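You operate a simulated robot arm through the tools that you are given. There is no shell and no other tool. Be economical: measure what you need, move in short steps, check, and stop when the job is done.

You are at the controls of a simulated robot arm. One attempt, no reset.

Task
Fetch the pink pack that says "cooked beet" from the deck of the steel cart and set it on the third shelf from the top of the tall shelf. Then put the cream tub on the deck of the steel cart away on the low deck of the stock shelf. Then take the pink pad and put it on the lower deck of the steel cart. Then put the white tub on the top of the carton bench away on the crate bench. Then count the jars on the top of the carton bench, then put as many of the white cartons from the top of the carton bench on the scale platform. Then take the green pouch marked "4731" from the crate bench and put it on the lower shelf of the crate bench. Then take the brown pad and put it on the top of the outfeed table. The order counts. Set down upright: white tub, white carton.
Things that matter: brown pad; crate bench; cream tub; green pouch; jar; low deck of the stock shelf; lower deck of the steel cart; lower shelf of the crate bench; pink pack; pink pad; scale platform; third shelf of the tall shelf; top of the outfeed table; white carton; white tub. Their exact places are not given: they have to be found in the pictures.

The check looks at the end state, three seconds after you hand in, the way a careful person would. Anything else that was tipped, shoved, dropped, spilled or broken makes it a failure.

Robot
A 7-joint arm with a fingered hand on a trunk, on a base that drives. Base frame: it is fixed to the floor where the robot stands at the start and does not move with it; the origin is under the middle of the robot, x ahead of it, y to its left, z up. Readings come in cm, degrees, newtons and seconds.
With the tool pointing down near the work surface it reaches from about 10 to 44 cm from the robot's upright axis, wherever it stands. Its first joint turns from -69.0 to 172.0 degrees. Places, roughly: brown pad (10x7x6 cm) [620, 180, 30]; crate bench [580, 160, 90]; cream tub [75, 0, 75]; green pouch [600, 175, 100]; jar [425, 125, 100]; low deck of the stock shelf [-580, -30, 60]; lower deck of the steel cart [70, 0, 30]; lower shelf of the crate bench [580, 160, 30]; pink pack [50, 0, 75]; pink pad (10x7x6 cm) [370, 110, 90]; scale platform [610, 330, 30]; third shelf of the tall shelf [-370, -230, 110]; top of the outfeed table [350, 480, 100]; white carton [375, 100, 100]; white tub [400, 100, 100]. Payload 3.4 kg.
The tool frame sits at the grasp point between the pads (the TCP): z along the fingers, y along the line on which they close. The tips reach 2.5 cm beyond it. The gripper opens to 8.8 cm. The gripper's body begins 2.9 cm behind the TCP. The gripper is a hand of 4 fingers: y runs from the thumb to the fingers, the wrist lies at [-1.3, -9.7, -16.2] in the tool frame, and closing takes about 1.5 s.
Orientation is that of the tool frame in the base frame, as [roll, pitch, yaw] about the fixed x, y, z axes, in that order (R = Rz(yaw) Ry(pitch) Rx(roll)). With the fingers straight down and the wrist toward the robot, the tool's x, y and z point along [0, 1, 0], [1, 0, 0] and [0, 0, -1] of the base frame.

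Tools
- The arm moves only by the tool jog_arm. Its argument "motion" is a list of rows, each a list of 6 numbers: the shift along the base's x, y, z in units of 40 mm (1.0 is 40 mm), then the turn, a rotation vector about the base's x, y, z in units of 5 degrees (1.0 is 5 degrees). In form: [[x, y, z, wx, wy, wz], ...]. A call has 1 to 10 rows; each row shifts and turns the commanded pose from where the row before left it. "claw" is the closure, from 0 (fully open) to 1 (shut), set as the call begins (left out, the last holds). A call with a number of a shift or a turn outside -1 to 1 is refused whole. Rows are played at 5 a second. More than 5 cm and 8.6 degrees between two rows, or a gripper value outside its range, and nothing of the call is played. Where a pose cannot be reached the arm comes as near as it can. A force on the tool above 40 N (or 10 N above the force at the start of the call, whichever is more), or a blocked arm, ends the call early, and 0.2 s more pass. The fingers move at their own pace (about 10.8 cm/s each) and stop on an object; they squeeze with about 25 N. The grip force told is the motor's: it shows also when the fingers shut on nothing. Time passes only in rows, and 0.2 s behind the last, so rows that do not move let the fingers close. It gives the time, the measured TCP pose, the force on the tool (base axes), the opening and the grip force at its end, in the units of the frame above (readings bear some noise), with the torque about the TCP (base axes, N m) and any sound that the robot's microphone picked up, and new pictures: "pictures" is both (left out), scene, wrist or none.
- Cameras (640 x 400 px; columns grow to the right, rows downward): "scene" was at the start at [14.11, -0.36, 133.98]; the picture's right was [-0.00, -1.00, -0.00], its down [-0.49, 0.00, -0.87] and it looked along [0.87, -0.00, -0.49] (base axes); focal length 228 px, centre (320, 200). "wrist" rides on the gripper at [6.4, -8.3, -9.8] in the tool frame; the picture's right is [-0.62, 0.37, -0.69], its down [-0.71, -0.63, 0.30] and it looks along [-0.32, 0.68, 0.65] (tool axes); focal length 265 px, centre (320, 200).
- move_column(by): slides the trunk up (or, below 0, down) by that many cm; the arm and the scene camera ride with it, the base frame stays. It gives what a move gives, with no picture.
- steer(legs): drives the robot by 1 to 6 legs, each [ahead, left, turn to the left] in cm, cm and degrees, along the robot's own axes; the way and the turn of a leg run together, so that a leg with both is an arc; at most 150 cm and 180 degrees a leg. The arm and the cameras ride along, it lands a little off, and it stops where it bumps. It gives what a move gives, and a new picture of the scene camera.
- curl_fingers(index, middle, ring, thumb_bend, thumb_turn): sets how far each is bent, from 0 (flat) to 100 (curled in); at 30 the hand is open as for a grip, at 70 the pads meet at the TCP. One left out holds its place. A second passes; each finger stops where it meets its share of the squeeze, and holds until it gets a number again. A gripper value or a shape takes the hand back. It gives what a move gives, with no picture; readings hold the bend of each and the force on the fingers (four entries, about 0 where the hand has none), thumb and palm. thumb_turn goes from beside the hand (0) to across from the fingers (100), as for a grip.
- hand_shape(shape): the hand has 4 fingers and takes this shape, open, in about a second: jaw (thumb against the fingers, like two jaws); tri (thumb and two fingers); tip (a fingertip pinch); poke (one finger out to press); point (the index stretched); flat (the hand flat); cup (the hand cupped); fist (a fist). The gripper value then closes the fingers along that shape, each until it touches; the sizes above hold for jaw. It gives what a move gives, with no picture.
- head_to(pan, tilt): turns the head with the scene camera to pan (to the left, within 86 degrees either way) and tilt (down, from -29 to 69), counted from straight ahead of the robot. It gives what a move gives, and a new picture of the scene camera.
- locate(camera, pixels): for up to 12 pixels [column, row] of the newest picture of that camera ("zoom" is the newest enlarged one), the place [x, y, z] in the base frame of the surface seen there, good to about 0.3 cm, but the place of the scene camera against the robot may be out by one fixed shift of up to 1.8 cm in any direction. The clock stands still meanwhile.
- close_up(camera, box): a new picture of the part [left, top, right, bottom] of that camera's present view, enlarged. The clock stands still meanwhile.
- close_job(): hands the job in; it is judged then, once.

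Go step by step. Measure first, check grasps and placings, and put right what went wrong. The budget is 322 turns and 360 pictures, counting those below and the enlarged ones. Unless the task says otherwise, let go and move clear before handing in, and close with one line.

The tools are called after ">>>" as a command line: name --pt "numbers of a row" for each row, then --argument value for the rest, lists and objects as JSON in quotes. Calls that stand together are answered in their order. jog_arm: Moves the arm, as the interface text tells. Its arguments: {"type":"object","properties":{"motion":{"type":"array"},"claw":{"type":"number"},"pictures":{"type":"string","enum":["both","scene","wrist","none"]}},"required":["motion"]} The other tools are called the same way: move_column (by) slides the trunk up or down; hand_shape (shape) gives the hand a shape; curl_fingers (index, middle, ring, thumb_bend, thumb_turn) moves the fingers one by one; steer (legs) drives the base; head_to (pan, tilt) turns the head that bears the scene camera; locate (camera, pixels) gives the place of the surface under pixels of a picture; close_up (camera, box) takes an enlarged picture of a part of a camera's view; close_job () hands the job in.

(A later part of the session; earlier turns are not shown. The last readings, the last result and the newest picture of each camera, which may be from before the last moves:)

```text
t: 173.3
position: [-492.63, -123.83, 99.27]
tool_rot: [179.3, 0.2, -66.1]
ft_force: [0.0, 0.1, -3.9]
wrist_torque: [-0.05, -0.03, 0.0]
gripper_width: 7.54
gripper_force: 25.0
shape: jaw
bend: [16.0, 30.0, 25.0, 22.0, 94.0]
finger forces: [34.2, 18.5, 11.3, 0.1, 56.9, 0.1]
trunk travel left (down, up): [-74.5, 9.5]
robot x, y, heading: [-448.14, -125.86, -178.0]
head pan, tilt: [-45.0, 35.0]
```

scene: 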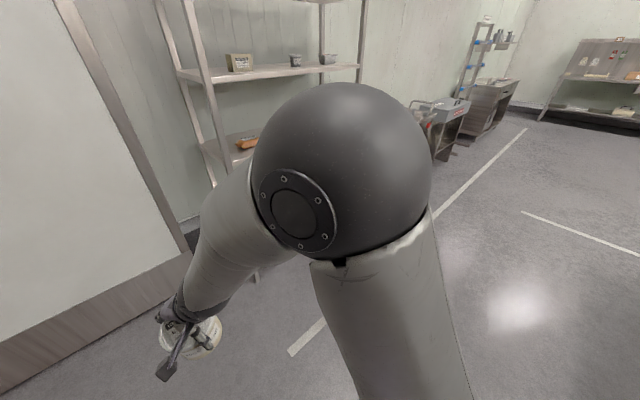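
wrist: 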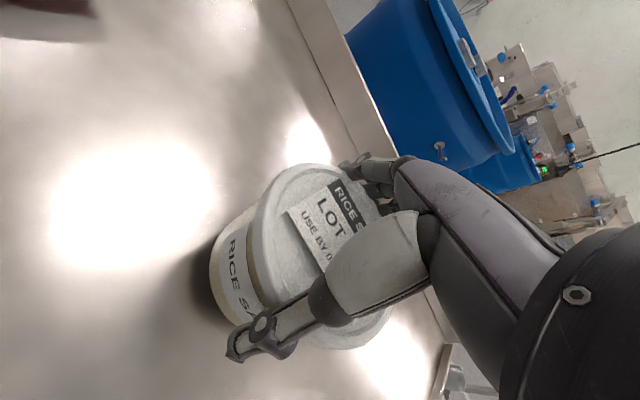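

>>> steer --legs '[[0, -80, -2]]'

>>> move_column --by -45

>>> head_to --pan 0 --tilt 25

```text
t: 177.6
position: [-493.17, -41.2, 99.21]
tool_rot: [179.4, 0.3, -69.2]
ft_force: [0.1, -0.5, -3.7]
wrist_torque: [-0.07, -0.01, -0.01]
gripper_width: 7.57
gripper_force: 24.7
shape: jaw
bend: [16.0, 30.0, 25.0, 22.0, 94.0]
finger forces: [34.0, 18.4, 11.2, 0.0, 56.6, 0.1]
trunk travel left (down, up): [-74.5, 9.5]
robot x, y, heading: [-448.61, -45.03, 179.1]
head pan, tilt: [-45.0, 35.0]
```

scene: 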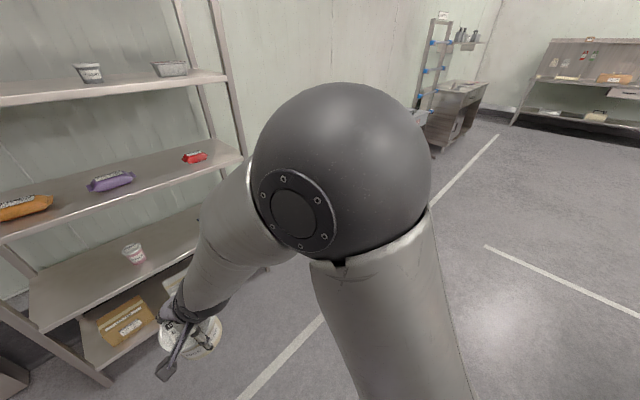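

```text
refused: -45 is not a number from -40 to 40
```

```text
t: 178.7
position: [-493.2, -40.93, 99.23]
tool_rot: [179.4, 0.4, -69.1]
ft_force: [0.5, -0.2, -4.5]
wrist_torque: [0.0, -0.07, 0.0]
gripper_width: 7.54
gripper_force: 25.5
shape: jaw
bend: [16.0, 30.0, 25.0, 22.0, 94.0]
finger forces: [34.0, 18.4, 11.3, 0.0, 56.5, 0.0]
trunk travel left (down, up): [-74.5, 9.5]
robot x, y, heading: [-448.68, -45.85, 178.8]
head pan, tilt: [0.0, 25.0]
```

scene: 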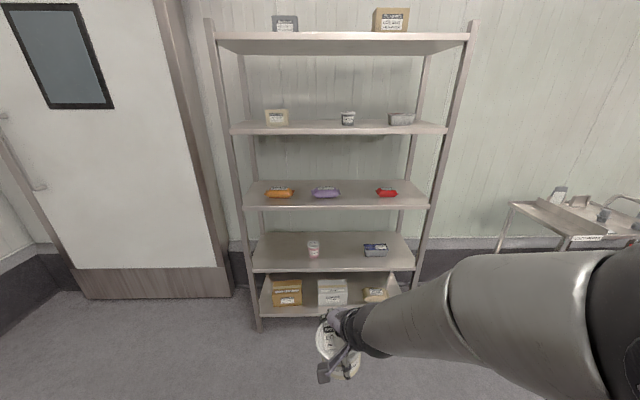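

>>> locate --camera "scene" --pixels '[[340, 240], [340, 268], [313, 246], [365, 252], [340, 206], [340, 185], [340, 250], [305, 255], [320, 258], [340, 272], [340, 290], [255, 270]]'

>>> move_column --by -40

```text
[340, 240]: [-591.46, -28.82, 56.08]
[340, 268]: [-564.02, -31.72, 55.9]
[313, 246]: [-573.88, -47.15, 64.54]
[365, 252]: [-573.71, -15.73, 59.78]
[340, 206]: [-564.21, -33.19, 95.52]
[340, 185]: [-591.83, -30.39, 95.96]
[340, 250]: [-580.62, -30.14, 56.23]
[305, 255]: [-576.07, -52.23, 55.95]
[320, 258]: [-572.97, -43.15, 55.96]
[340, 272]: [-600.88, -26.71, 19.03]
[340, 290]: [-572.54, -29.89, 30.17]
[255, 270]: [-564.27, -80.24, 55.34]
```

```text
t: 182.5
position: [-493.12, -41.16, 59.26]
tool_rot: [179.4, 0.3, -69.1]
ft_force: [-1.0, 0.6, -4.0]
wrist_torque: [-0.06, -0.04, -0.02]
gripper_width: 7.57
gripper_force: 24.7
shape: jaw
bend: [16.0, 30.0, 25.0, 22.0, 94.0]
finger forces: [33.6, 18.3, 11.0, 0.0, 56.0, 0.1]
trunk travel left (down, up): [-34.5, 49.5]
robot x, y, heading: [-448.95, -45.36, 179.1]
head pan, tilt: [0.0, 25.0]
```

>>> move_column --by -12

>>> jog_arm --pt "-0.2 0.5 0.9 0 0 -0.3" --pt "-0.2 0.5 0.9 0 0 -0.3" --pt "-0.2 0.5 0.9 0 0 -0.3" --pt "-0.2 0.5 0.9 0 0 -0.3" --pt "-0.2 0.5 0.9 0 0 -0.3" --pt "-0.2 0.3 0.9 0 0 -0.3" --pt "0 0 0.6 0 0 -0.3" --pictures "scene"

```text
t: 184.0
position: [-493.09, -41.08, 47.18]
tool_rot: [179.4, 0.3, -69.0]
ft_force: [0.6, -0.1, -4.5]
wrist_torque: [-0.03, 0.02, -0.02]
gripper_width: 7.57
gripper_force: 24.4
shape: jaw
bend: [16.0, 30.0, 25.0, 23.0, 94.0]
finger forces: [33.5, 18.1, 11.1, 0.1, 55.8, 0.0]
trunk travel left (down, up): [-22.5, 61.5]
robot x, y, heading: [-448.72, -45.25, 178.9]
head pan, tilt: [0.0, 25.0]
```

```text
t: 185.6
position: [-498.18, -30.0, 71.1]
tool_rot: [179.3, 0.3, -79.5]
ft_force: [-0.3, -0.6, -4.8]
wrist_torque: [-0.03, -0.01, 0.04]
gripper_width: 7.57
gripper_force: 24.5
shape: jaw
bend: [17.0, 30.0, 25.0, 24.0, 94.0]
finger forces: [31.3, 17.4, 11.2, 0.0, 53.5, 0.0]
trunk travel left (down, up): [-22.5, 61.5]
robot x, y, heading: [-448.76, -45.16, 178.8]
head pan, tilt: [0.0, 25.0]
```

scene: 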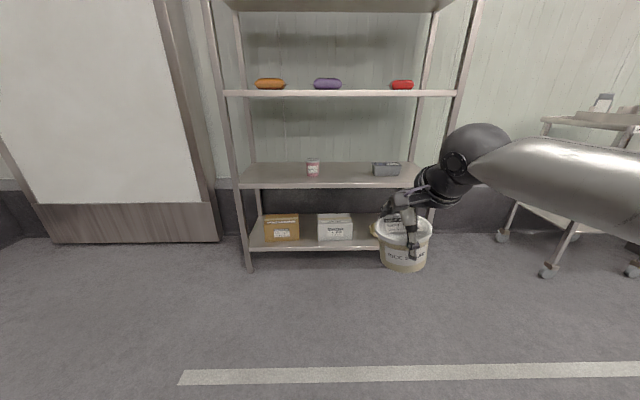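

>>> jog_arm --pt "0 0 -0.6 0 0 -0.3" --pt "0 0 -0.65 0 0 -0.3" --pictures "none"

>>> steer --legs '[[57, 0, 0.5]]'

```text
t: 186.2
position: [-498.03, -29.72, 66.21]
tool_rot: [179.4, 0.3, -82.6]
ft_force: [-0.8, -0.2, -3.9]
wrist_torque: [-0.03, -0.03, -0.02]
gripper_width: 7.55
gripper_force: 24.6
shape: jaw
bend: [17.0, 30.0, 25.0, 24.0, 94.0]
finger forces: [31.0, 17.3, 11.0, 0.0, 53.3, 0.0]
trunk travel left (down, up): [-22.5, 61.5]
robot x, y, heading: [-448.5, -45.74, 179.1]
head pan, tilt: [0.0, 25.0]
```

```text
t: 189.4
position: [-554.14, -29.76, 66.11]
tool_rot: [179.4, 0.3, -81.9]
ft_force: [-0.5, 0.1, -3.8]
wrist_torque: [-0.08, 0.02, -0.02]
gripper_width: 7.56
gripper_force: 24.8
shape: jaw
bend: [17.0, 30.0, 25.0, 25.0, 94.0]
finger forces: [30.9, 17.3, 11.0, 0.0, 53.1, 0.0]
trunk travel left (down, up): [-22.5, 61.5]
robot x, y, heading: [-504.41, -44.8, 179.8]
head pan, tilt: [0.0, 25.0]
```

scene: 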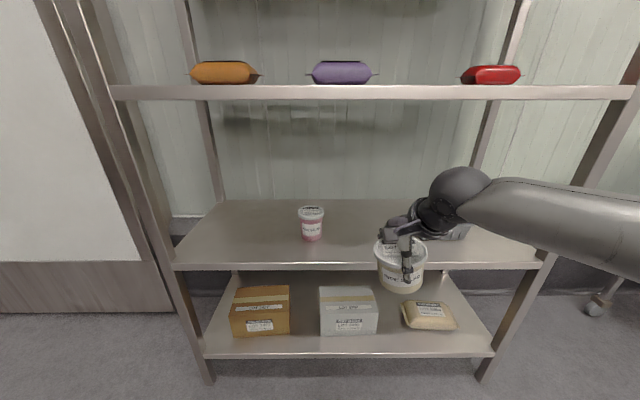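

>>> locate --camera "scene" --pixels '[[324, 232], [312, 240], [440, 240], [430, 238], [468, 232], [376, 270], [425, 268], [400, 292], [350, 262], [460, 170], [350, 85]]'

>>> close_up --camera "scene" --box '[280, 150, 500, 310]'

```text
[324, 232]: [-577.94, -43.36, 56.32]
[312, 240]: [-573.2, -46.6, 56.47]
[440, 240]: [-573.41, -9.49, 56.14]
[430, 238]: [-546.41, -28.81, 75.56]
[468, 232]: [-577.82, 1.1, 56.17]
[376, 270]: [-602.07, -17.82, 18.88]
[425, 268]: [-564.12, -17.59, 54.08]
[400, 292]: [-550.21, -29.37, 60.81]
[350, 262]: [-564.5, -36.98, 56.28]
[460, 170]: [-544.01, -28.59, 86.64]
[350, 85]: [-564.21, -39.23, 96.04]
```

```text
2.50 times, centred on (390, 230) of scene
```

zoom: 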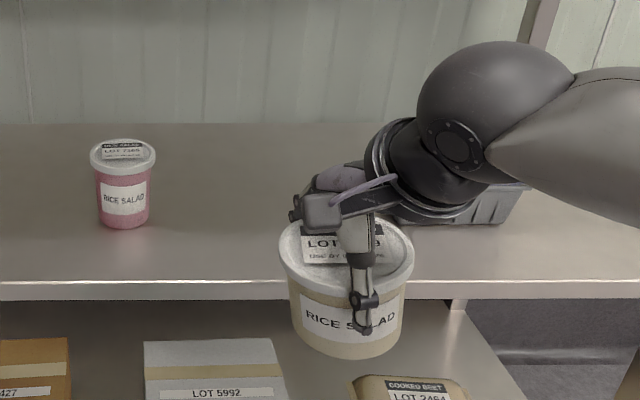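

>>> jog_arm --pt "-0.85 -0.3 0 0 0 0" --pt "-0.85 0 0 0 0 0" --pt "-0.85 0 0 0 0 0" --pt "-0.85 0 0 0 0 0" --pt "-0.85 0 0 0 0 0" --pictures "scene"

```text
t: 190.6
position: [-571.44, -31.18, 65.85]
tool_rot: [179.5, 0.2, -81.9]
ft_force: [0.2, 0.4, -2.9]
wrist_torque: [-0.04, 0.0, -0.01]
gripper_width: 7.6
gripper_force: 25.4
shape: jaw
bend: [17.0, 30.0, 25.0, 26.0, 94.0]
finger forces: [30.0, 16.4, 10.2, 0.0, 50.8, 0.0]
trunk travel left (down, up): [-22.5, 61.5]
robot x, y, heading: [-504.54, -44.54, 179.5]
head pan, tilt: [0.0, 25.0]
```

scene: 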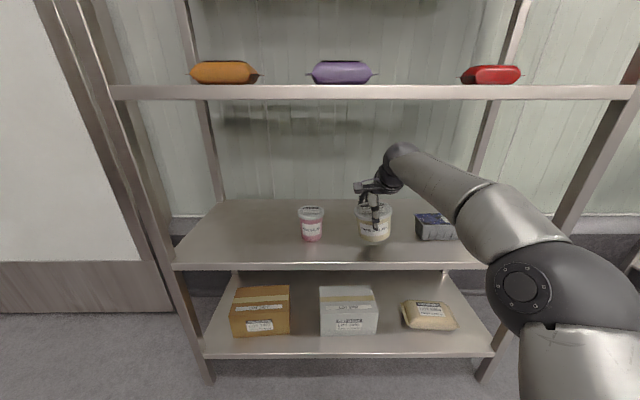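

>>> jog_arm --pt "0 0 -0.4 0 0 0" --pt "0 0 -0.3 0 0 0" --pt "0 0 -0.2 0 0 0" --pictures "none"

>>> jog_arm --pt "0 0 -0.08 0 0 0" --pt "0 0 -0.08 0 0 0" --pt "0 0 0 0 0 0" --pictures "scene"

```text
t: 191.4
position: [-571.24, -30.81, 62.58]
tool_rot: [179.4, 0.3, -81.9]
ft_force: [-0.1, -0.1, -3.9]
wrist_torque: [-0.05, 0.0, 0.01]
gripper_width: 7.55
gripper_force: 24.9
shape: jaw
bend: [18.0, 30.0, 25.0, 26.0, 94.0]
finger forces: [30.0, 16.3, 10.0, 0.1, 50.4, 0.1]
trunk travel left (down, up): [-22.5, 61.5]
robot x, y, heading: [-504.38, -44.82, 179.3]
head pan, tilt: [0.0, 25.0]
```

```text
t: 192.2
position: [-571.1, -30.81, 62.45]
tool_rot: [178.9, 0.4, -82.0]
ft_force: [-3.1, 5.1, 14.2]
wrist_torque: [-0.11, 0.33, -0.08]
gripper_width: 7.61
gripper_force: 25.2
shape: jaw
bend: [17.0, 30.0, 25.0, 26.0, 95.0]
finger forces: [33.4, 17.5, 12.2, 0.0, 55.2, 0.0]
trunk travel left (down, up): [-22.5, 61.5]
robot x, y, heading: [-504.72, -44.67, 179.6]
head pan, tilt: [0.0, 25.0]
```

scene: 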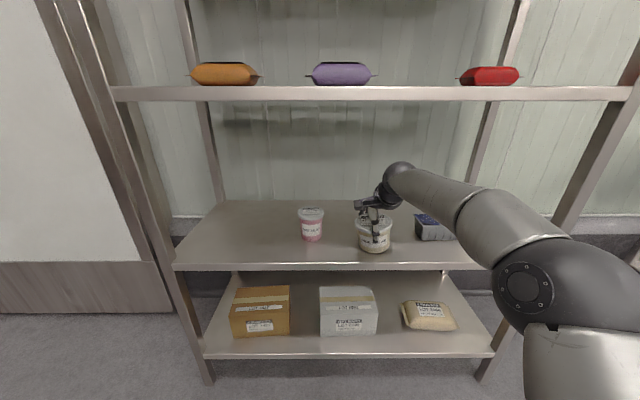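

>>> curl_fingers --index 3 --middle 3 --ring 3 --thumb_bend 3

>>> close_up --camera "scene" --box '[290, 150, 470, 270]'

```text
t: 193.2
position: [-571.21, -30.96, 61.84]
tool_rot: [179.3, 0.3, -81.8]
ft_force: [1.2, -0.3, -0.4]
wrist_torque: [-0.02, 0.01, 0.02]
gripper_width: 12.86
gripper_force: 0.0
shape: fingers
bend: [3.0, 3.0, 3.0, 3.0, 100.0]
finger forces: [0.0, 0.0, 0.0, 0.1, 0.1, 0.0]
trunk travel left (down, up): [-22.5, 61.5]
robot x, y, heading: [-504.6, -44.9, 179.9]
head pan, tilt: [0.0, 25.0]
```

```text
3.33 times, centred on (380, 210) of scene
```

zoom: 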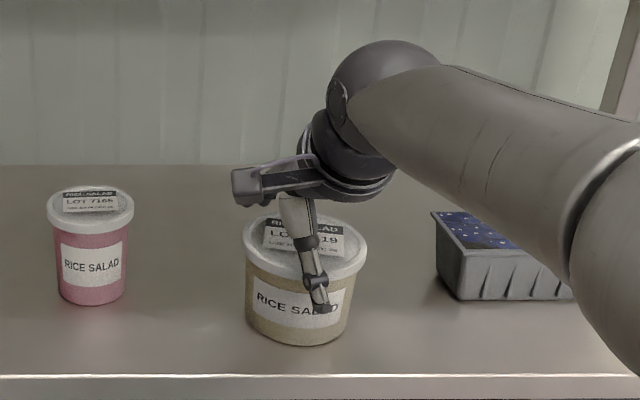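

>>> locate --camera "scene" --pixels '[[350, 97], [350, 95], [350, 86], [398, 163], [405, 162], [430, 168]]'

```text
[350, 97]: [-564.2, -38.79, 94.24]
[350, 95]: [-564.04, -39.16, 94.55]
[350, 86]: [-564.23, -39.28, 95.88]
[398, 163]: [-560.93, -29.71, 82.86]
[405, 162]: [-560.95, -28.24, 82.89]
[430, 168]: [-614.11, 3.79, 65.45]
```

>>> jog_arm --pt "0 0 0.5 0 0 0" --pt "0 0 0.6 0 0 0" --pt "0 0 0.6 0 0 0" --pt "0 0 0.37 0 0 0" --pt "0.3 0 0 0 0 0" --pictures "scene"

```text
t: 194.4
position: [-569.65, -30.97, 70.31]
tool_rot: [179.5, 0.3, -81.9]
ft_force: [0.3, 0.0, -0.7]
wrist_torque: [0.0, 0.02, 0.01]
gripper_width: 12.85
gripper_force: 0.0
shape: fingers
bend: [3.0, 3.0, 3.0, 3.0, 100.0]
finger forces: [0.0, 0.0, 0.1, 0.1, 0.1, 0.0]
trunk travel left (down, up): [-22.5, 61.5]
robot x, y, heading: [-504.49, -44.48, 179.6]
head pan, tilt: [0.0, 25.0]
```

scene: 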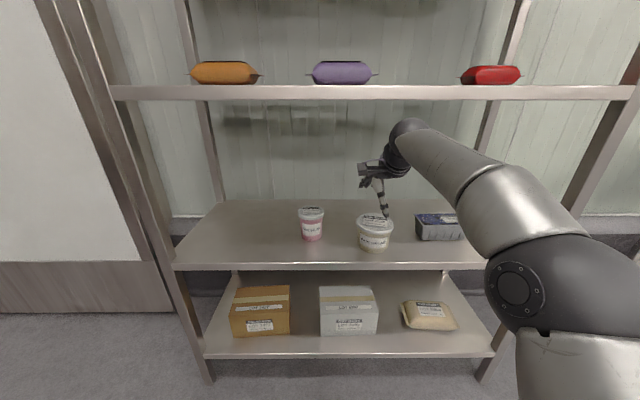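

>>> hand_shape --shape "jaw"

>>> steer --legs '[[-45, 0, 0]]'

>>> close_up --camera "scene" --box '[240, 100, 480, 280]'

```text
t: 195.3
position: [-569.56, -30.94, 70.19]
tool_rot: [179.3, 0.3, -82.0]
ft_force: [0.1, -0.6, 0.9]
wrist_torque: [0.0, -0.01, 0.04]
gripper_width: 8.81
gripper_force: 0.1
shape: jaw
bend: [30.0, 30.0, 30.0, 30.0, 98.0]
finger forces: [0.0, 0.1, 0.1, 0.1, 0.1, 0.1]
trunk travel left (down, up): [-22.5, 61.5]
robot x, y, heading: [-504.84, -44.67, 179.7]
head pan, tilt: [0.0, 25.0]
```

```text
t: 198.0
position: [-525.14, -31.46, 70.29]
tool_rot: [179.3, 0.3, -81.6]
ft_force: [-0.9, -0.4, 0.1]
wrist_torque: [-0.03, 0.01, 0.01]
gripper_width: 8.78
gripper_force: 0.0
shape: jaw
bend: [30.0, 30.0, 30.0, 30.0, 98.0]
finger forces: [0.1, 0.0, 0.1, 0.0, 0.0, 0.0]
trunk travel left (down, up): [-22.5, 61.5]
robot x, y, heading: [-459.84, -44.66, 179.9]
head pan, tilt: [0.0, 25.0]
```

scene: 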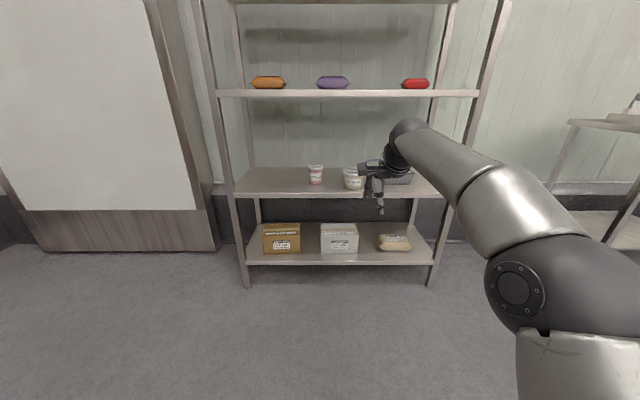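

```text
2.22 times, centred on (360, 190) of scene
```

zoom: 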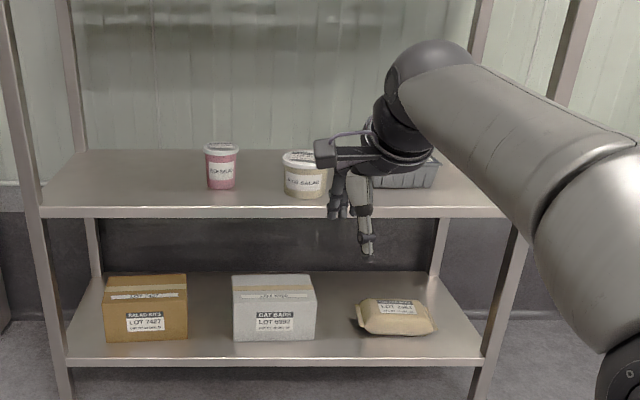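

Tub placed well. Raise trunk, retract the arm, drive back.

>>> move_column --by 40

>>> jog_arm --pt "0.8 0 0 0 0 0" --pt "0.8 0 0 0 0 0" --pt "0.8 0 0 0 0 0" --pt "0.8 0 0 0 0 0" --pictures "none"

>>> steer --legs '[[10, 78, 0], [0, 0, 178], [150, 0, 0], [130, 0, 0]]'

```text
t: 201.9
position: [-525.11, -31.52, 110.26]
tool_rot: [179.4, 0.4, -81.8]
ft_force: [-0.5, -0.3, 0.4]
wrist_torque: [0.01, 0.0, -0.01]
gripper_width: 8.81
gripper_force: 0.1
shape: jaw
bend: [30.0, 30.0, 30.0, 30.0, 98.0]
finger forces: [0.0, 0.0, 0.1, 0.0, 0.0, 0.1]
trunk travel left (down, up): [-62.5, 21.5]
robot x, y, heading: [-459.82, -44.87, 180.1]
head pan, tilt: [0.0, 25.0]
```

```text
t: 202.9
position: [-512.25, -31.22, 110.01]
tool_rot: [179.3, -0.1, -81.7]
ft_force: [0.1, 1.9, 0.3]
wrist_torque: [-0.05, 0.01, 0.01]
gripper_width: 8.8
gripper_force: 0.0
shape: jaw
bend: [30.0, 30.0, 30.0, 30.0, 98.0]
finger forces: [0.0, 0.0, 0.0, 0.0, 0.0, 0.0]
trunk travel left (down, up): [-62.5, 21.5]
robot x, y, heading: [-460.08, -44.88, 179.7]
head pan, tilt: [0.0, 25.0]
```

```text
t: 227.6
position: [-139.66, -139.98, 110.16]
tool_rot: [179.4, 0.3, 97.1]
ft_force: [-0.3, 0.7, 0.0]
wrist_torque: [-0.02, 0.02, 0.02]
gripper_width: 8.79
gripper_force: 0.0
shape: jaw
bend: [30.0, 30.0, 30.0, 30.0, 98.0]
finger forces: [0.0, 0.0, 0.1, 0.0, 0.0, 0.0]
trunk travel left (down, up): [-62.5, 21.5]
robot x, y, heading: [-191.35, -125.41, -1.3]
head pan, tilt: [0.0, 25.0]
```

scene: 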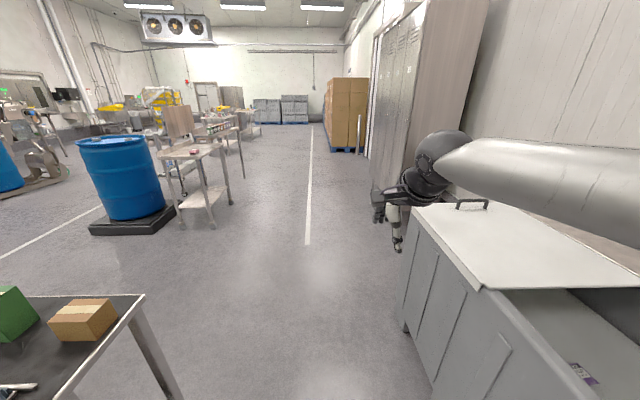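

>>> steer --legs '[[150, 6, 1.5], [150, 15, 0], [120, 5, 0]]'

>>> head_to --pan 25 --tilt 20

```text
refused: leg 1 is longer than a leg can be; nothing moved
```

```text
t: 228.4
position: [-139.55, -140.09, 110.21]
tool_rot: [179.3, 0.2, 97.1]
ft_force: [-0.7, 0.3, 0.2]
wrist_torque: [0.03, 0.02, 0.0]
gripper_width: 8.8
gripper_force: 0.1
shape: jaw
bend: [30.0, 30.0, 30.0, 30.0, 98.0]
finger forces: [0.0, 0.0, 0.0, 0.0, 0.0, 0.0]
trunk travel left (down, up): [-62.5, 21.5]
robot x, y, heading: [-191.47, -125.78, -1.5]
head pan, tilt: [25.0, 20.0]
```

scene: 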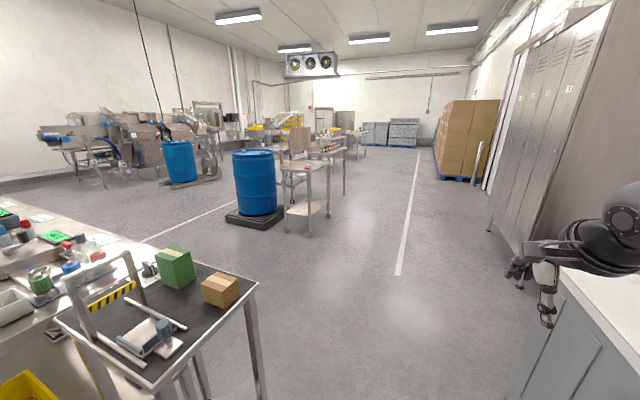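

>>> steer --legs '[[148, 3, 1.5], [145, 15, 0], [130, 5, 0]]'

>>> head_to --pan 40 --tilt 25

```text
t: 248.8
position: [284.17, -114.59, 110.17]
tool_rot: [179.4, 0.4, 98.7]
ft_force: [0.1, 0.0, 0.0]
wrist_torque: [0.04, 0.03, 0.0]
gripper_width: 8.8
gripper_force: 0.1
shape: jaw
bend: [30.0, 30.0, 30.0, 30.0, 98.0]
finger forces: [0.0, 0.0, 0.0, 0.0, 0.0, 0.0]
trunk travel left (down, up): [-62.5, 21.5]
robot x, y, heading: [231.61, -101.35, 0.0]
head pan, tilt: [25.0, 20.0]
```

scene: 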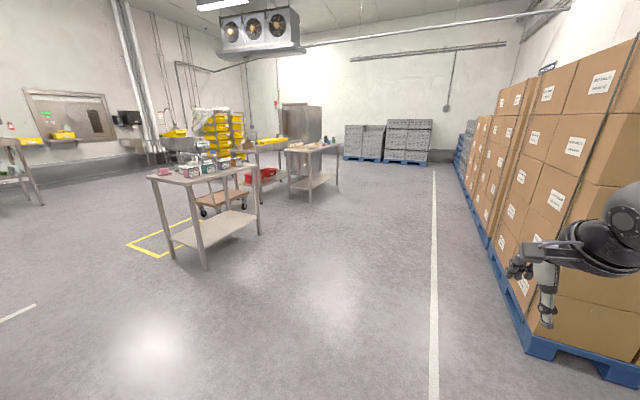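

```text
t: 249.6
position: [284.27, -114.54, 110.18]
tool_rot: [179.3, 0.3, 98.8]
ft_force: [0.4, -0.5, 0.9]
wrist_torque: [-0.01, -0.01, 0.01]
gripper_width: 8.82
gripper_force: 0.1
shape: jaw
bend: [30.0, 30.0, 30.0, 30.0, 98.0]
finger forces: [0.1, 0.0, 0.1, 0.0, 0.1, 0.0]
trunk travel left (down, up): [-62.5, 21.5]
robot x, y, heading: [231.72, -101.49, 0.2]
head pan, tilt: [40.0, 25.0]
```

scene: 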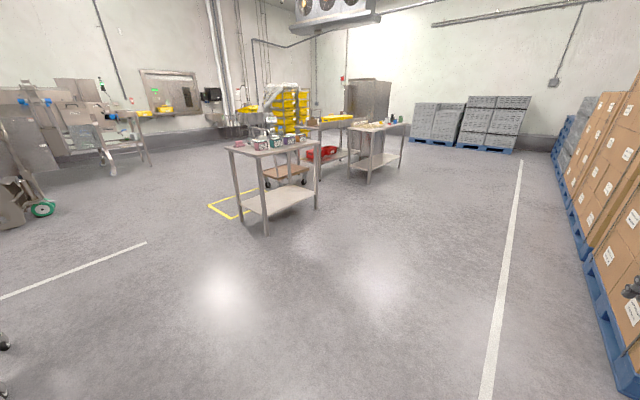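

>>> close_up --camera "scene" --box '[200, 100, 440, 250]'

>>> locate --camera "scene" --pixels '[[258, 155], [232, 148], [320, 142], [267, 233], [243, 222], [318, 208], [350, 128], [410, 124], [240, 147], [300, 185], [585, 290], [275, 147]]'

```text
2.67 times, centred on (320, 175) of scene
```

zoom: 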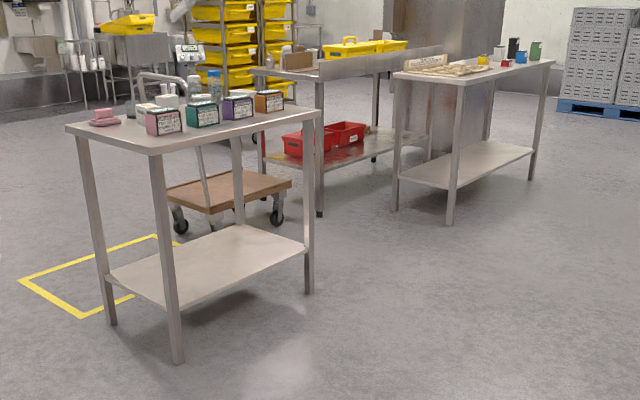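

```text
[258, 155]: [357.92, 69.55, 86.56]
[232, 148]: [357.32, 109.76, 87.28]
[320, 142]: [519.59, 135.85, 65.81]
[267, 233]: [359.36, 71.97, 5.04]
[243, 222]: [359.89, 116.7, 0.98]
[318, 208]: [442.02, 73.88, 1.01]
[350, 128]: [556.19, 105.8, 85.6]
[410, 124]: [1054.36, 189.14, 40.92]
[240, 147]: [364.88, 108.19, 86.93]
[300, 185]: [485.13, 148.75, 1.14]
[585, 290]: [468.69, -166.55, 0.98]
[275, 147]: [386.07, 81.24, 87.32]
```

>>> steer --legs '[[130, 60, 0], [0, 0, 90]]'

>>> head_to --pan 0 --tilt 30

```text
t: 260.5
position: [370.4, 14.23, 110.1]
tool_rot: [179.4, 0.3, -168.9]
ft_force: [-0.2, -0.5, -0.8]
wrist_torque: [0.0, 0.02, 0.01]
gripper_width: 8.77
gripper_force: 0.0
shape: jaw
bend: [30.0, 30.0, 30.0, 30.0, 98.0]
finger forces: [0.0, 0.1, 0.0, 0.0, 0.0, 0.1]
trunk travel left (down, up): [-62.5, 21.5]
robot x, y, heading: [359.6, -38.81, 92.5]
head pan, tilt: [40.0, 25.0]
```

scene: 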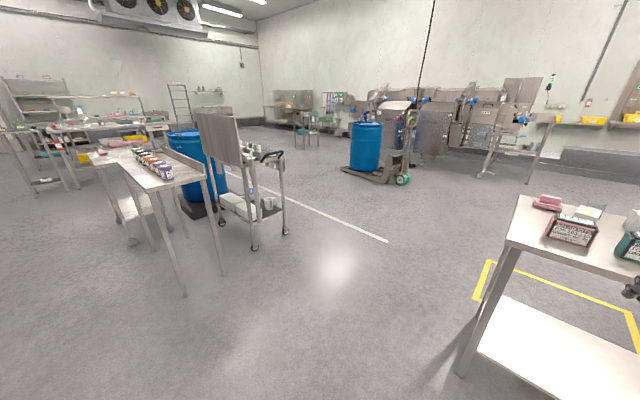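

```text
t: 261.6
position: [370.37, 14.18, 110.19]
tool_rot: [179.3, 0.3, -168.9]
ft_force: [0.2, 0.0, 0.4]
wrist_torque: [-0.01, -0.01, 0.01]
gripper_width: 8.81
gripper_force: 0.0
shape: jaw
bend: [30.0, 30.0, 30.0, 30.0, 98.0]
finger forces: [0.1, 0.1, 0.0, 0.0, 0.0, 0.0]
trunk travel left (down, up): [-62.5, 21.5]
robot x, y, heading: [359.75, -39.13, 92.4]
head pan, tilt: [0.0, 30.0]
```

scene: 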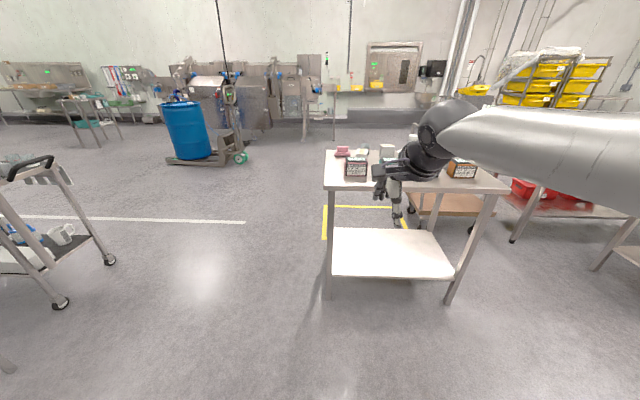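

>>> steer --legs '[[30, -5, -2.4]]'

>>> head_to --pan 0 --tilt 42

```text
t: 263.7
position: [377.1, 44.25, 110.09]
tool_rot: [179.4, 0.3, -171.6]
ft_force: [-0.1, 0.4, -0.1]
wrist_torque: [-0.02, 0.01, -0.01]
gripper_width: 8.79
gripper_force: 0.2
shape: jaw
bend: [30.0, 30.0, 30.0, 30.0, 98.0]
finger forces: [0.0, 0.1, 0.1, 0.1, 0.0, 0.1]
trunk travel left (down, up): [-62.5, 21.5]
robot x, y, heading: [363.9, -8.21, 90.1]
head pan, tilt: [0.0, 30.0]
```

scene: 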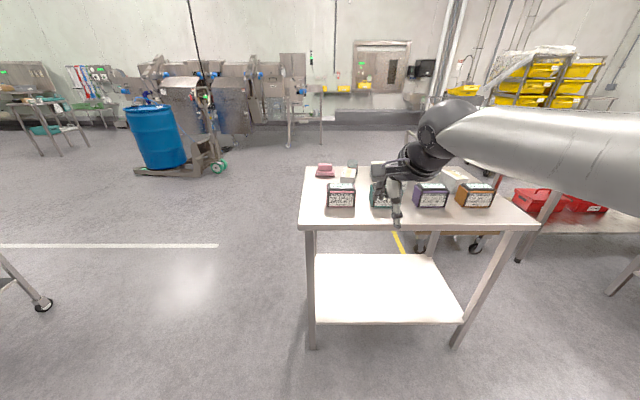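

```text
t: 264.4
position: [377.19, 44.36, 110.03]
tool_rot: [179.3, 0.4, -171.6]
ft_force: [-0.1, 0.1, 0.3]
wrist_torque: [0.01, 0.0, -0.01]
gripper_width: 8.79
gripper_force: 0.0
shape: jaw
bend: [30.0, 30.0, 30.0, 30.0, 98.0]
finger forces: [0.0, 0.0, 0.1, 0.0, 0.1, 0.0]
trunk travel left (down, up): [-62.5, 21.5]
robot x, y, heading: [363.81, -8.05, 90.0]
head pan, tilt: [0.0, 42.0]
```

scene: 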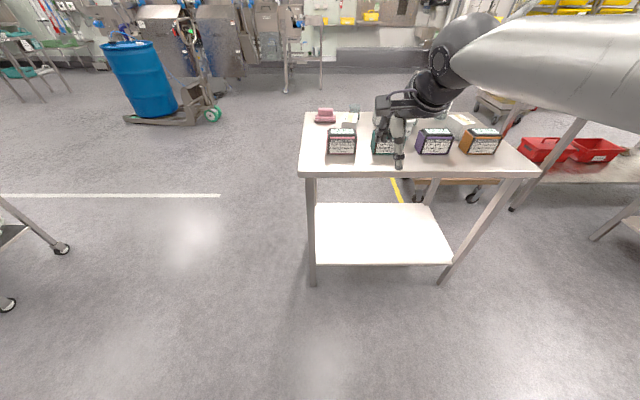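

>>> move_column --by 20

>>> head_to --pan -10 --tilt 35

>>> close_up --camera "scene" --box '[220, 100, 500, 260]'

```text
t: 266.6
position: [377.12, 44.32, 130.15]
tool_rot: [179.2, 0.3, -171.6]
ft_force: [0.1, -0.3, -0.4]
wrist_torque: [0.03, 0.0, 0.0]
gripper_width: 8.78
gripper_force: 0.1
shape: jaw
bend: [30.0, 30.0, 30.0, 30.0, 98.0]
finger forces: [0.1, 0.0, 0.0, 0.1, 0.0, 0.0]
trunk travel left (down, up): [-82.5, 1.5]
robot x, y, heading: [364.01, -8.25, 89.8]
head pan, tilt: [0.0, 42.0]
```

```text
t: 267.3
position: [377.17, 44.35, 130.03]
tool_rot: [179.3, 0.3, -171.5]
ft_force: [0.0, -0.3, -0.4]
wrist_torque: [0.04, -0.02, -0.01]
gripper_width: 8.83
gripper_force: 0.0
shape: jaw
bend: [30.0, 30.0, 30.0, 30.0, 98.0]
finger forces: [0.0, 0.0, 0.0, 0.0, 0.0, 0.0]
trunk travel left (down, up): [-82.5, 1.5]
robot x, y, heading: [363.91, -8.26, 90.1]
head pan, tilt: [-10.0, 35.0]
```

scene: 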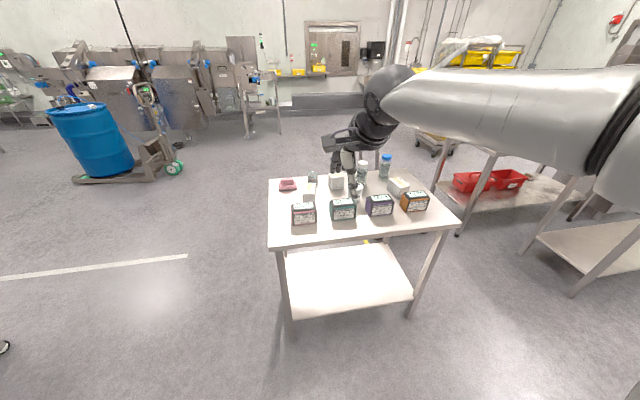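

```text
2.29 times, centred on (360, 180) of scene
```

zoom: 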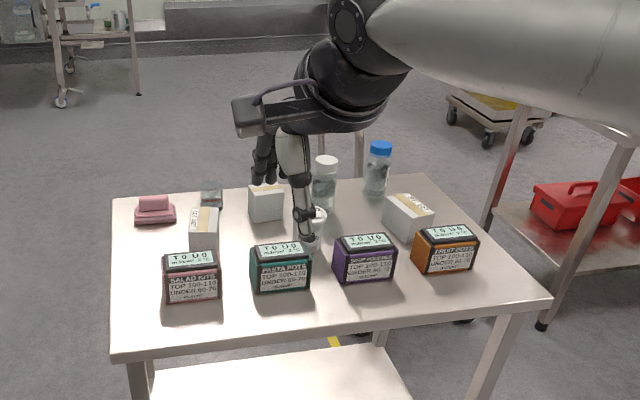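

>>> jog_arm --pt "0.9 0 0 0 0 0" --pt "0.9 0 0 0 0 0" --pt "0.9 0 0 0 0 0" --pt "0.9 0 0 0 0 0" --pt "0.9 0 0 0 0 0" --pt "0.9 -0.5 0 0 0 0" --pictures "none"

>>> close_up --camera "scene" --box '[250, 130, 470, 260]'

```text
t: 268.7
position: [399.07, 42.06, 129.85]
tool_rot: [179.3, 0.1, -171.7]
ft_force: [0.1, -0.6, -0.2]
wrist_torque: [0.02, 0.05, -0.01]
gripper_width: 8.79
gripper_force: 0.1
shape: jaw
bend: [30.0, 30.0, 30.0, 30.0, 98.0]
finger forces: [0.0, 0.0, 0.1, 0.2, 0.0, 0.0]
trunk travel left (down, up): [-82.5, 1.5]
robot x, y, heading: [364.17, -7.92, 90.1]
head pan, tilt: [-10.0, 35.0]
```

```text
2.91 times, centred on (360, 195) of scene
```

zoom: 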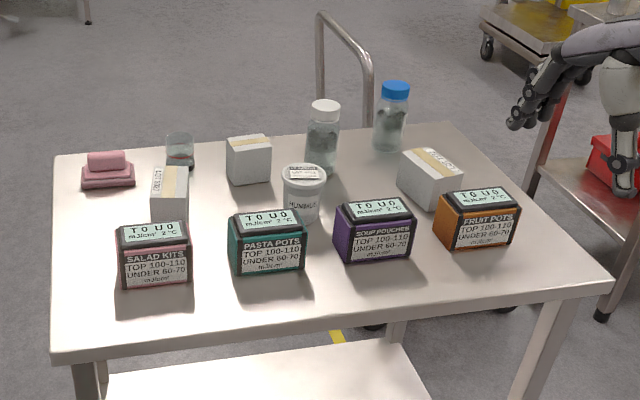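

>>> close_up --camera "scene" --box '[345, 145, 405, 205]'

>>> close_up --camera "scene" --box '[270, 160, 350, 220]'

>>> locate --camera "scene" --pixels '[[287, 183], [287, 190], [300, 193], [278, 190], [361, 170], [385, 165], [311, 180], [308, 198], [336, 180], [398, 190], [354, 190], [340, 240]]'

```text
6.67 times, centred on (375, 175) of scene
```

zoom: 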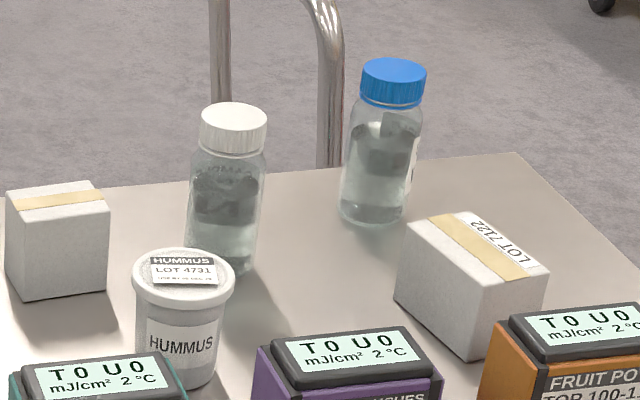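

```text
6.67 times, centred on (310, 190) of scene
```

zoom: 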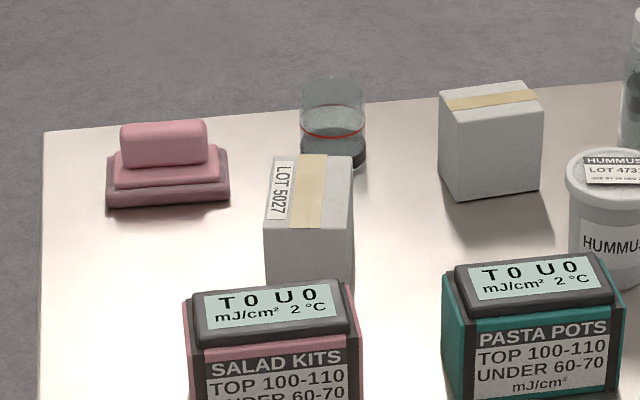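

```text
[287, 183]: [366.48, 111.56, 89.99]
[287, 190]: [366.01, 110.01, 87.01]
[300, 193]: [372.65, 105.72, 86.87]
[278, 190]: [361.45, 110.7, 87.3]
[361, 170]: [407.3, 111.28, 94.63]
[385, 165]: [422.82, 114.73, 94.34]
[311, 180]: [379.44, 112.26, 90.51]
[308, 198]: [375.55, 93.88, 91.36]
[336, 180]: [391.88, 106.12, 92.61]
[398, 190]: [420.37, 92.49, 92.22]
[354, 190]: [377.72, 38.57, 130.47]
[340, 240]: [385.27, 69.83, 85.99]
```

Two lidded jars are seen (white cap, blue cap), plus an open beaker; I'll verify closer later. Pink pad at (366.5,108); I'll approach from the bench's left side.

>>> steer --legs '[[0, 66, 0], [112, 0, 0], [0, 0, -90]]'

>>> head_to --pan 0 --tilt 45

```text
t: 281.6
position: [345.98, 71.38, 129.96]
tool_rot: [179.3, 0.3, 100.0]
ft_force: [0.0, -0.1, 0.0]
wrist_torque: [0.0, -0.02, -0.02]
gripper_width: 8.8
gripper_force: 0.1
shape: jaw
bend: [30.0, 30.0, 30.0, 30.0, 98.0]
finger forces: [0.0, 0.0, 0.0, 0.0, 0.0, 0.0]
trunk travel left (down, up): [-82.5, 1.5]
robot x, y, heading: [294.73, 104.59, 1.7]
head pan, tilt: [-10.0, 35.0]
```

scene: 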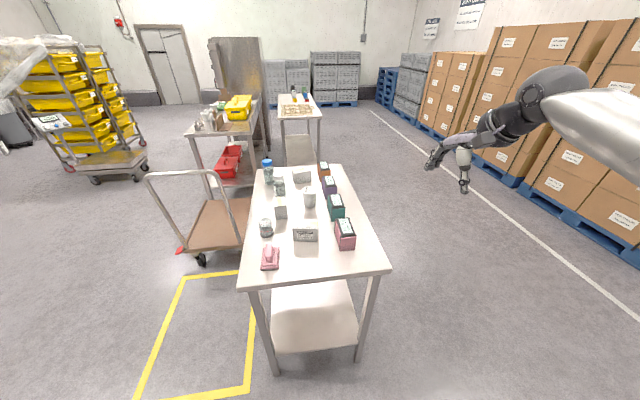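

```text
t: 282.3
position: [345.91, 71.28, 129.95]
tool_rot: [179.2, 0.2, 100.1]
ft_force: [0.8, 0.2, -1.2]
wrist_torque: [0.0, -0.02, 0.01]
gripper_width: 8.8
gripper_force: 0.0
shape: jaw
bend: [30.0, 30.0, 30.0, 30.0, 98.0]
finger forces: [0.0, 0.0, 0.0, 0.0, 0.0, 0.1]
trunk travel left (down, up): [-82.5, 1.5]
robot x, y, heading: [294.6, 104.66, 1.7]
head pan, tilt: [0.0, 45.0]
```

scene: 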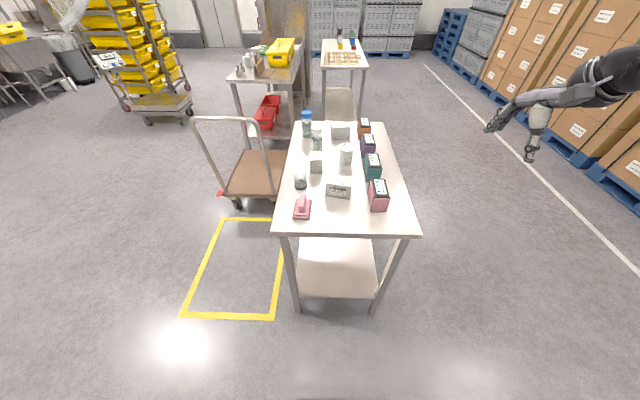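

>>> close_up --camera "scene" --box '[270, 100, 420, 240]'

>>> locate --camera "scene" --pixels '[[302, 205], [294, 214], [309, 215], [304, 198], [300, 180], [338, 192], [316, 163], [346, 155], [316, 140], [306, 125], [340, 132], [345, 230]]'

```text
2.86 times, centred on (345, 170) of scene
```

zoom: 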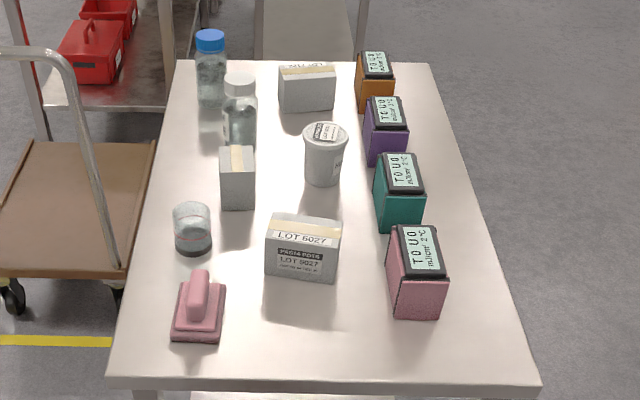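

```text
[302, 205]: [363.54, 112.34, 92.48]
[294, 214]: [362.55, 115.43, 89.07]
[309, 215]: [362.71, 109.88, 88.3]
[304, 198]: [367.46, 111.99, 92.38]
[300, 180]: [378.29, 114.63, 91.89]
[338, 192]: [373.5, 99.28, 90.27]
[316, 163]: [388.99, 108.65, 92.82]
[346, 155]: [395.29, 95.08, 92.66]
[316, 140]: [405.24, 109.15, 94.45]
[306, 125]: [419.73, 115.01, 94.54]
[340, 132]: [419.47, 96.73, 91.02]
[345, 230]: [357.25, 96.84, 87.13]
```

>>> steer --legs '[[33, 3, -1.7]]'

>>> move_column --by -10

>>> jog_arm --pt "-0.5 0.3 -0.3 0 0 1" --pt "-0.5 0.3 -0.3 0 0 1" --pt "-0.5 0.5 -0.3 0 0 1" --pt "-0.3 0.8 -0.3 0 0 1" --pt "-0.2 0.9 -0.3 0 0 1" --pt "-0.2 0.9 -0.3 0 0 1" --pt "-0.2 0.9 0 0 0 1" --pt "-0.2 0.9 0 0 0 1" --pt "-0.2 0.9 0 0 0 1" --pt "0 0.9 0 0 0 1"

```text
t: 284.5
position: [377.62, 73.79, 129.95]
tool_rot: [179.4, 0.3, 98.8]
ft_force: [0.1, -0.2, 0.0]
wrist_torque: [0.02, 0.02, -0.02]
gripper_width: 8.79
gripper_force: 0.0
shape: jaw
bend: [30.0, 30.0, 30.0, 30.0, 98.0]
finger forces: [0.0, 0.0, 0.0, 0.0, 0.0, 0.1]
trunk travel left (down, up): [-82.5, 1.5]
robot x, y, heading: [326.89, 108.14, 0.4]
head pan, tilt: [0.0, 45.0]
```

scene: 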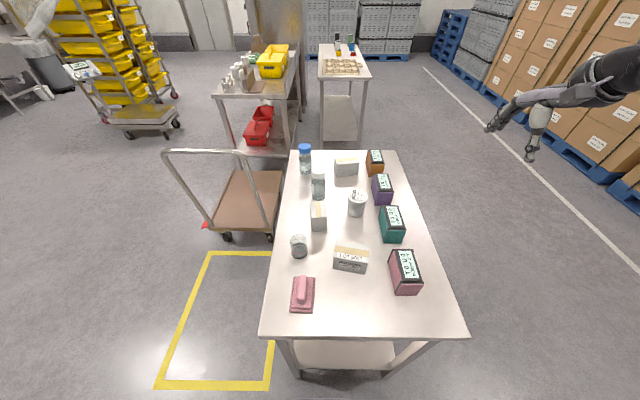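

```text
t: 285.8
position: [377.45, 73.72, 120.01]
tool_rot: [179.3, 0.3, 98.8]
ft_force: [0.4, -0.1, 0.9]
wrist_torque: [-0.02, 0.03, 0.01]
gripper_width: 8.79
gripper_force: 0.2
shape: jaw
bend: [30.0, 30.0, 30.0, 30.0, 98.0]
finger forces: [0.0, 0.1, 0.1, 0.0, 0.0, 0.0]
trunk travel left (down, up): [-72.5, 11.5]
robot x, y, heading: [326.74, 108.38, 0.9]
head pan, tilt: [0.0, 45.0]
```

```text
t: 288.0
position: [366.35, 103.19, 113.13]
tool_rot: [179.5, 0.3, 148.9]
ft_force: [0.1, 0.0, -0.2]
wrist_torque: [-0.03, -0.01, -0.02]
gripper_width: 8.81
gripper_force: 0.0
shape: jaw
bend: [30.0, 30.0, 30.0, 30.0, 98.0]
finger forces: [0.1, 0.0, 0.0, 0.0, 0.1, 0.0]
trunk travel left (down, up): [-72.5, 11.5]
robot x, y, heading: [327.0, 108.12, 0.6]
head pan, tilt: [0.0, 45.0]
```

scene: 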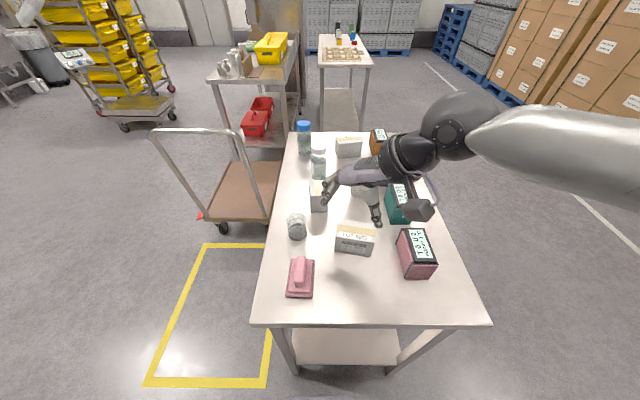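
wrist: 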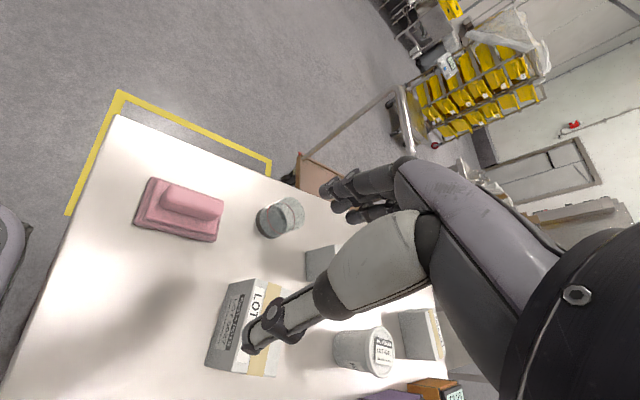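

Smooth. Continue to yaw ~180 while moving above the pad; measure the pad in the wrist view.

>>> locate --camera "wrist" --pixels '[[190, 200], [165, 197], [220, 205], [140, 220], [213, 238], [150, 182], [220, 202], [250, 250], [185, 215], [280, 215]]'

>>> jog_arm --pt "0 0 0 0 0 1" --pt "0 0.3 0 0 0 1" --pt "0 0.5 0 0 0 1" --pt "0 0.6 0 0 0 1" --pt "0 0.7 0 0 0 1" --pt "0 0.2 0 0 0 1"

```text
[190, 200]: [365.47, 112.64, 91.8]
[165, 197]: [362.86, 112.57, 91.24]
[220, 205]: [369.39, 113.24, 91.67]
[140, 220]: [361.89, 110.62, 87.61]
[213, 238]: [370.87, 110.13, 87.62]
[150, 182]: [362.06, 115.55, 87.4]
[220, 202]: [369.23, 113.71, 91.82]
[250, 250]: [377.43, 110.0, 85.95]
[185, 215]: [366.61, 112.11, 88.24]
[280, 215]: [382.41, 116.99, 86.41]
```

```text
t: 289.4
position: [366.3, 112.15, 112.82]
tool_rot: [179.3, 0.4, 179.0]
ft_force: [-0.1, -0.4, -0.2]
wrist_torque: [-0.01, 0.01, 0.04]
gripper_width: 8.8
gripper_force: 0.2
shape: jaw
bend: [30.0, 30.0, 30.0, 30.0, 98.0]
finger forces: [0.1, 0.0, 0.1, 0.0, 0.0, 0.0]
trunk travel left (down, up): [-72.5, 11.5]
robot x, y, heading: [327.21, 108.22, 0.6]
head pan, tilt: [0.0, 45.0]
```

scene: 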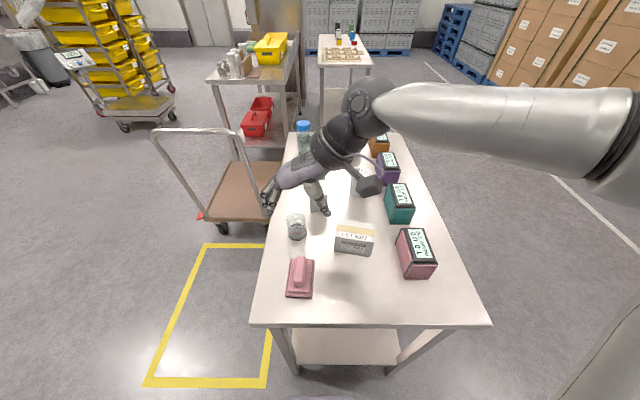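
wrist: 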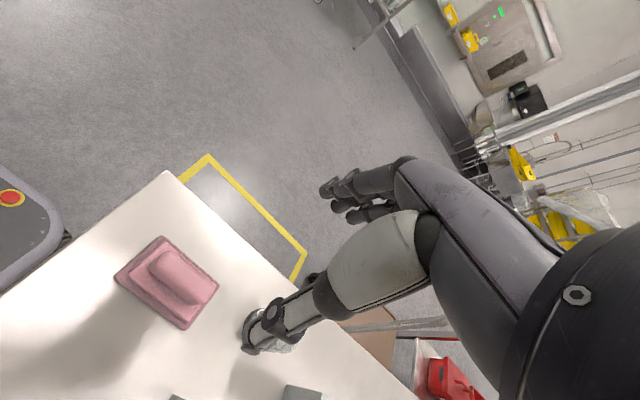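

>>> locate --camera "wrist" --pixels '[[180, 275], [160, 258], [205, 292], [165, 290], [190, 262], [120, 275], [180, 325], [215, 285], [160, 240], [150, 275]]'

>>> close_up --camera "wrist" --box '[100, 200, 340, 380]'

```text
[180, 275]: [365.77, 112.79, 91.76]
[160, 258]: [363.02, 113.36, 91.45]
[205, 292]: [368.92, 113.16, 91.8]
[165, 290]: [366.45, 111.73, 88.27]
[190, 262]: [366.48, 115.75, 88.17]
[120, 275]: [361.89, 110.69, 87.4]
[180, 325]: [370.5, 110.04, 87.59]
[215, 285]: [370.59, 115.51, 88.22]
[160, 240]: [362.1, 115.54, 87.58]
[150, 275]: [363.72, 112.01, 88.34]
```

```text
2.22 times, centred on (220, 290) of wrist
```

zoom: 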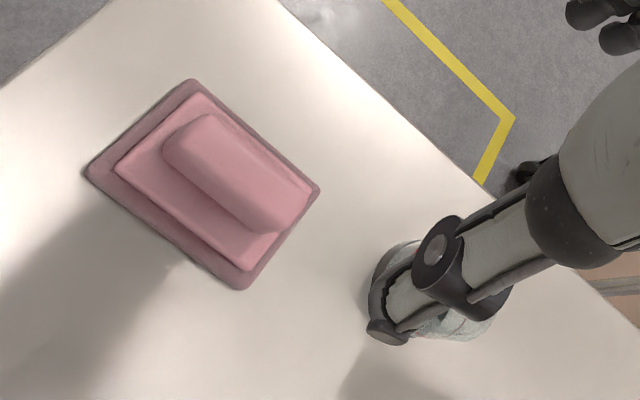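

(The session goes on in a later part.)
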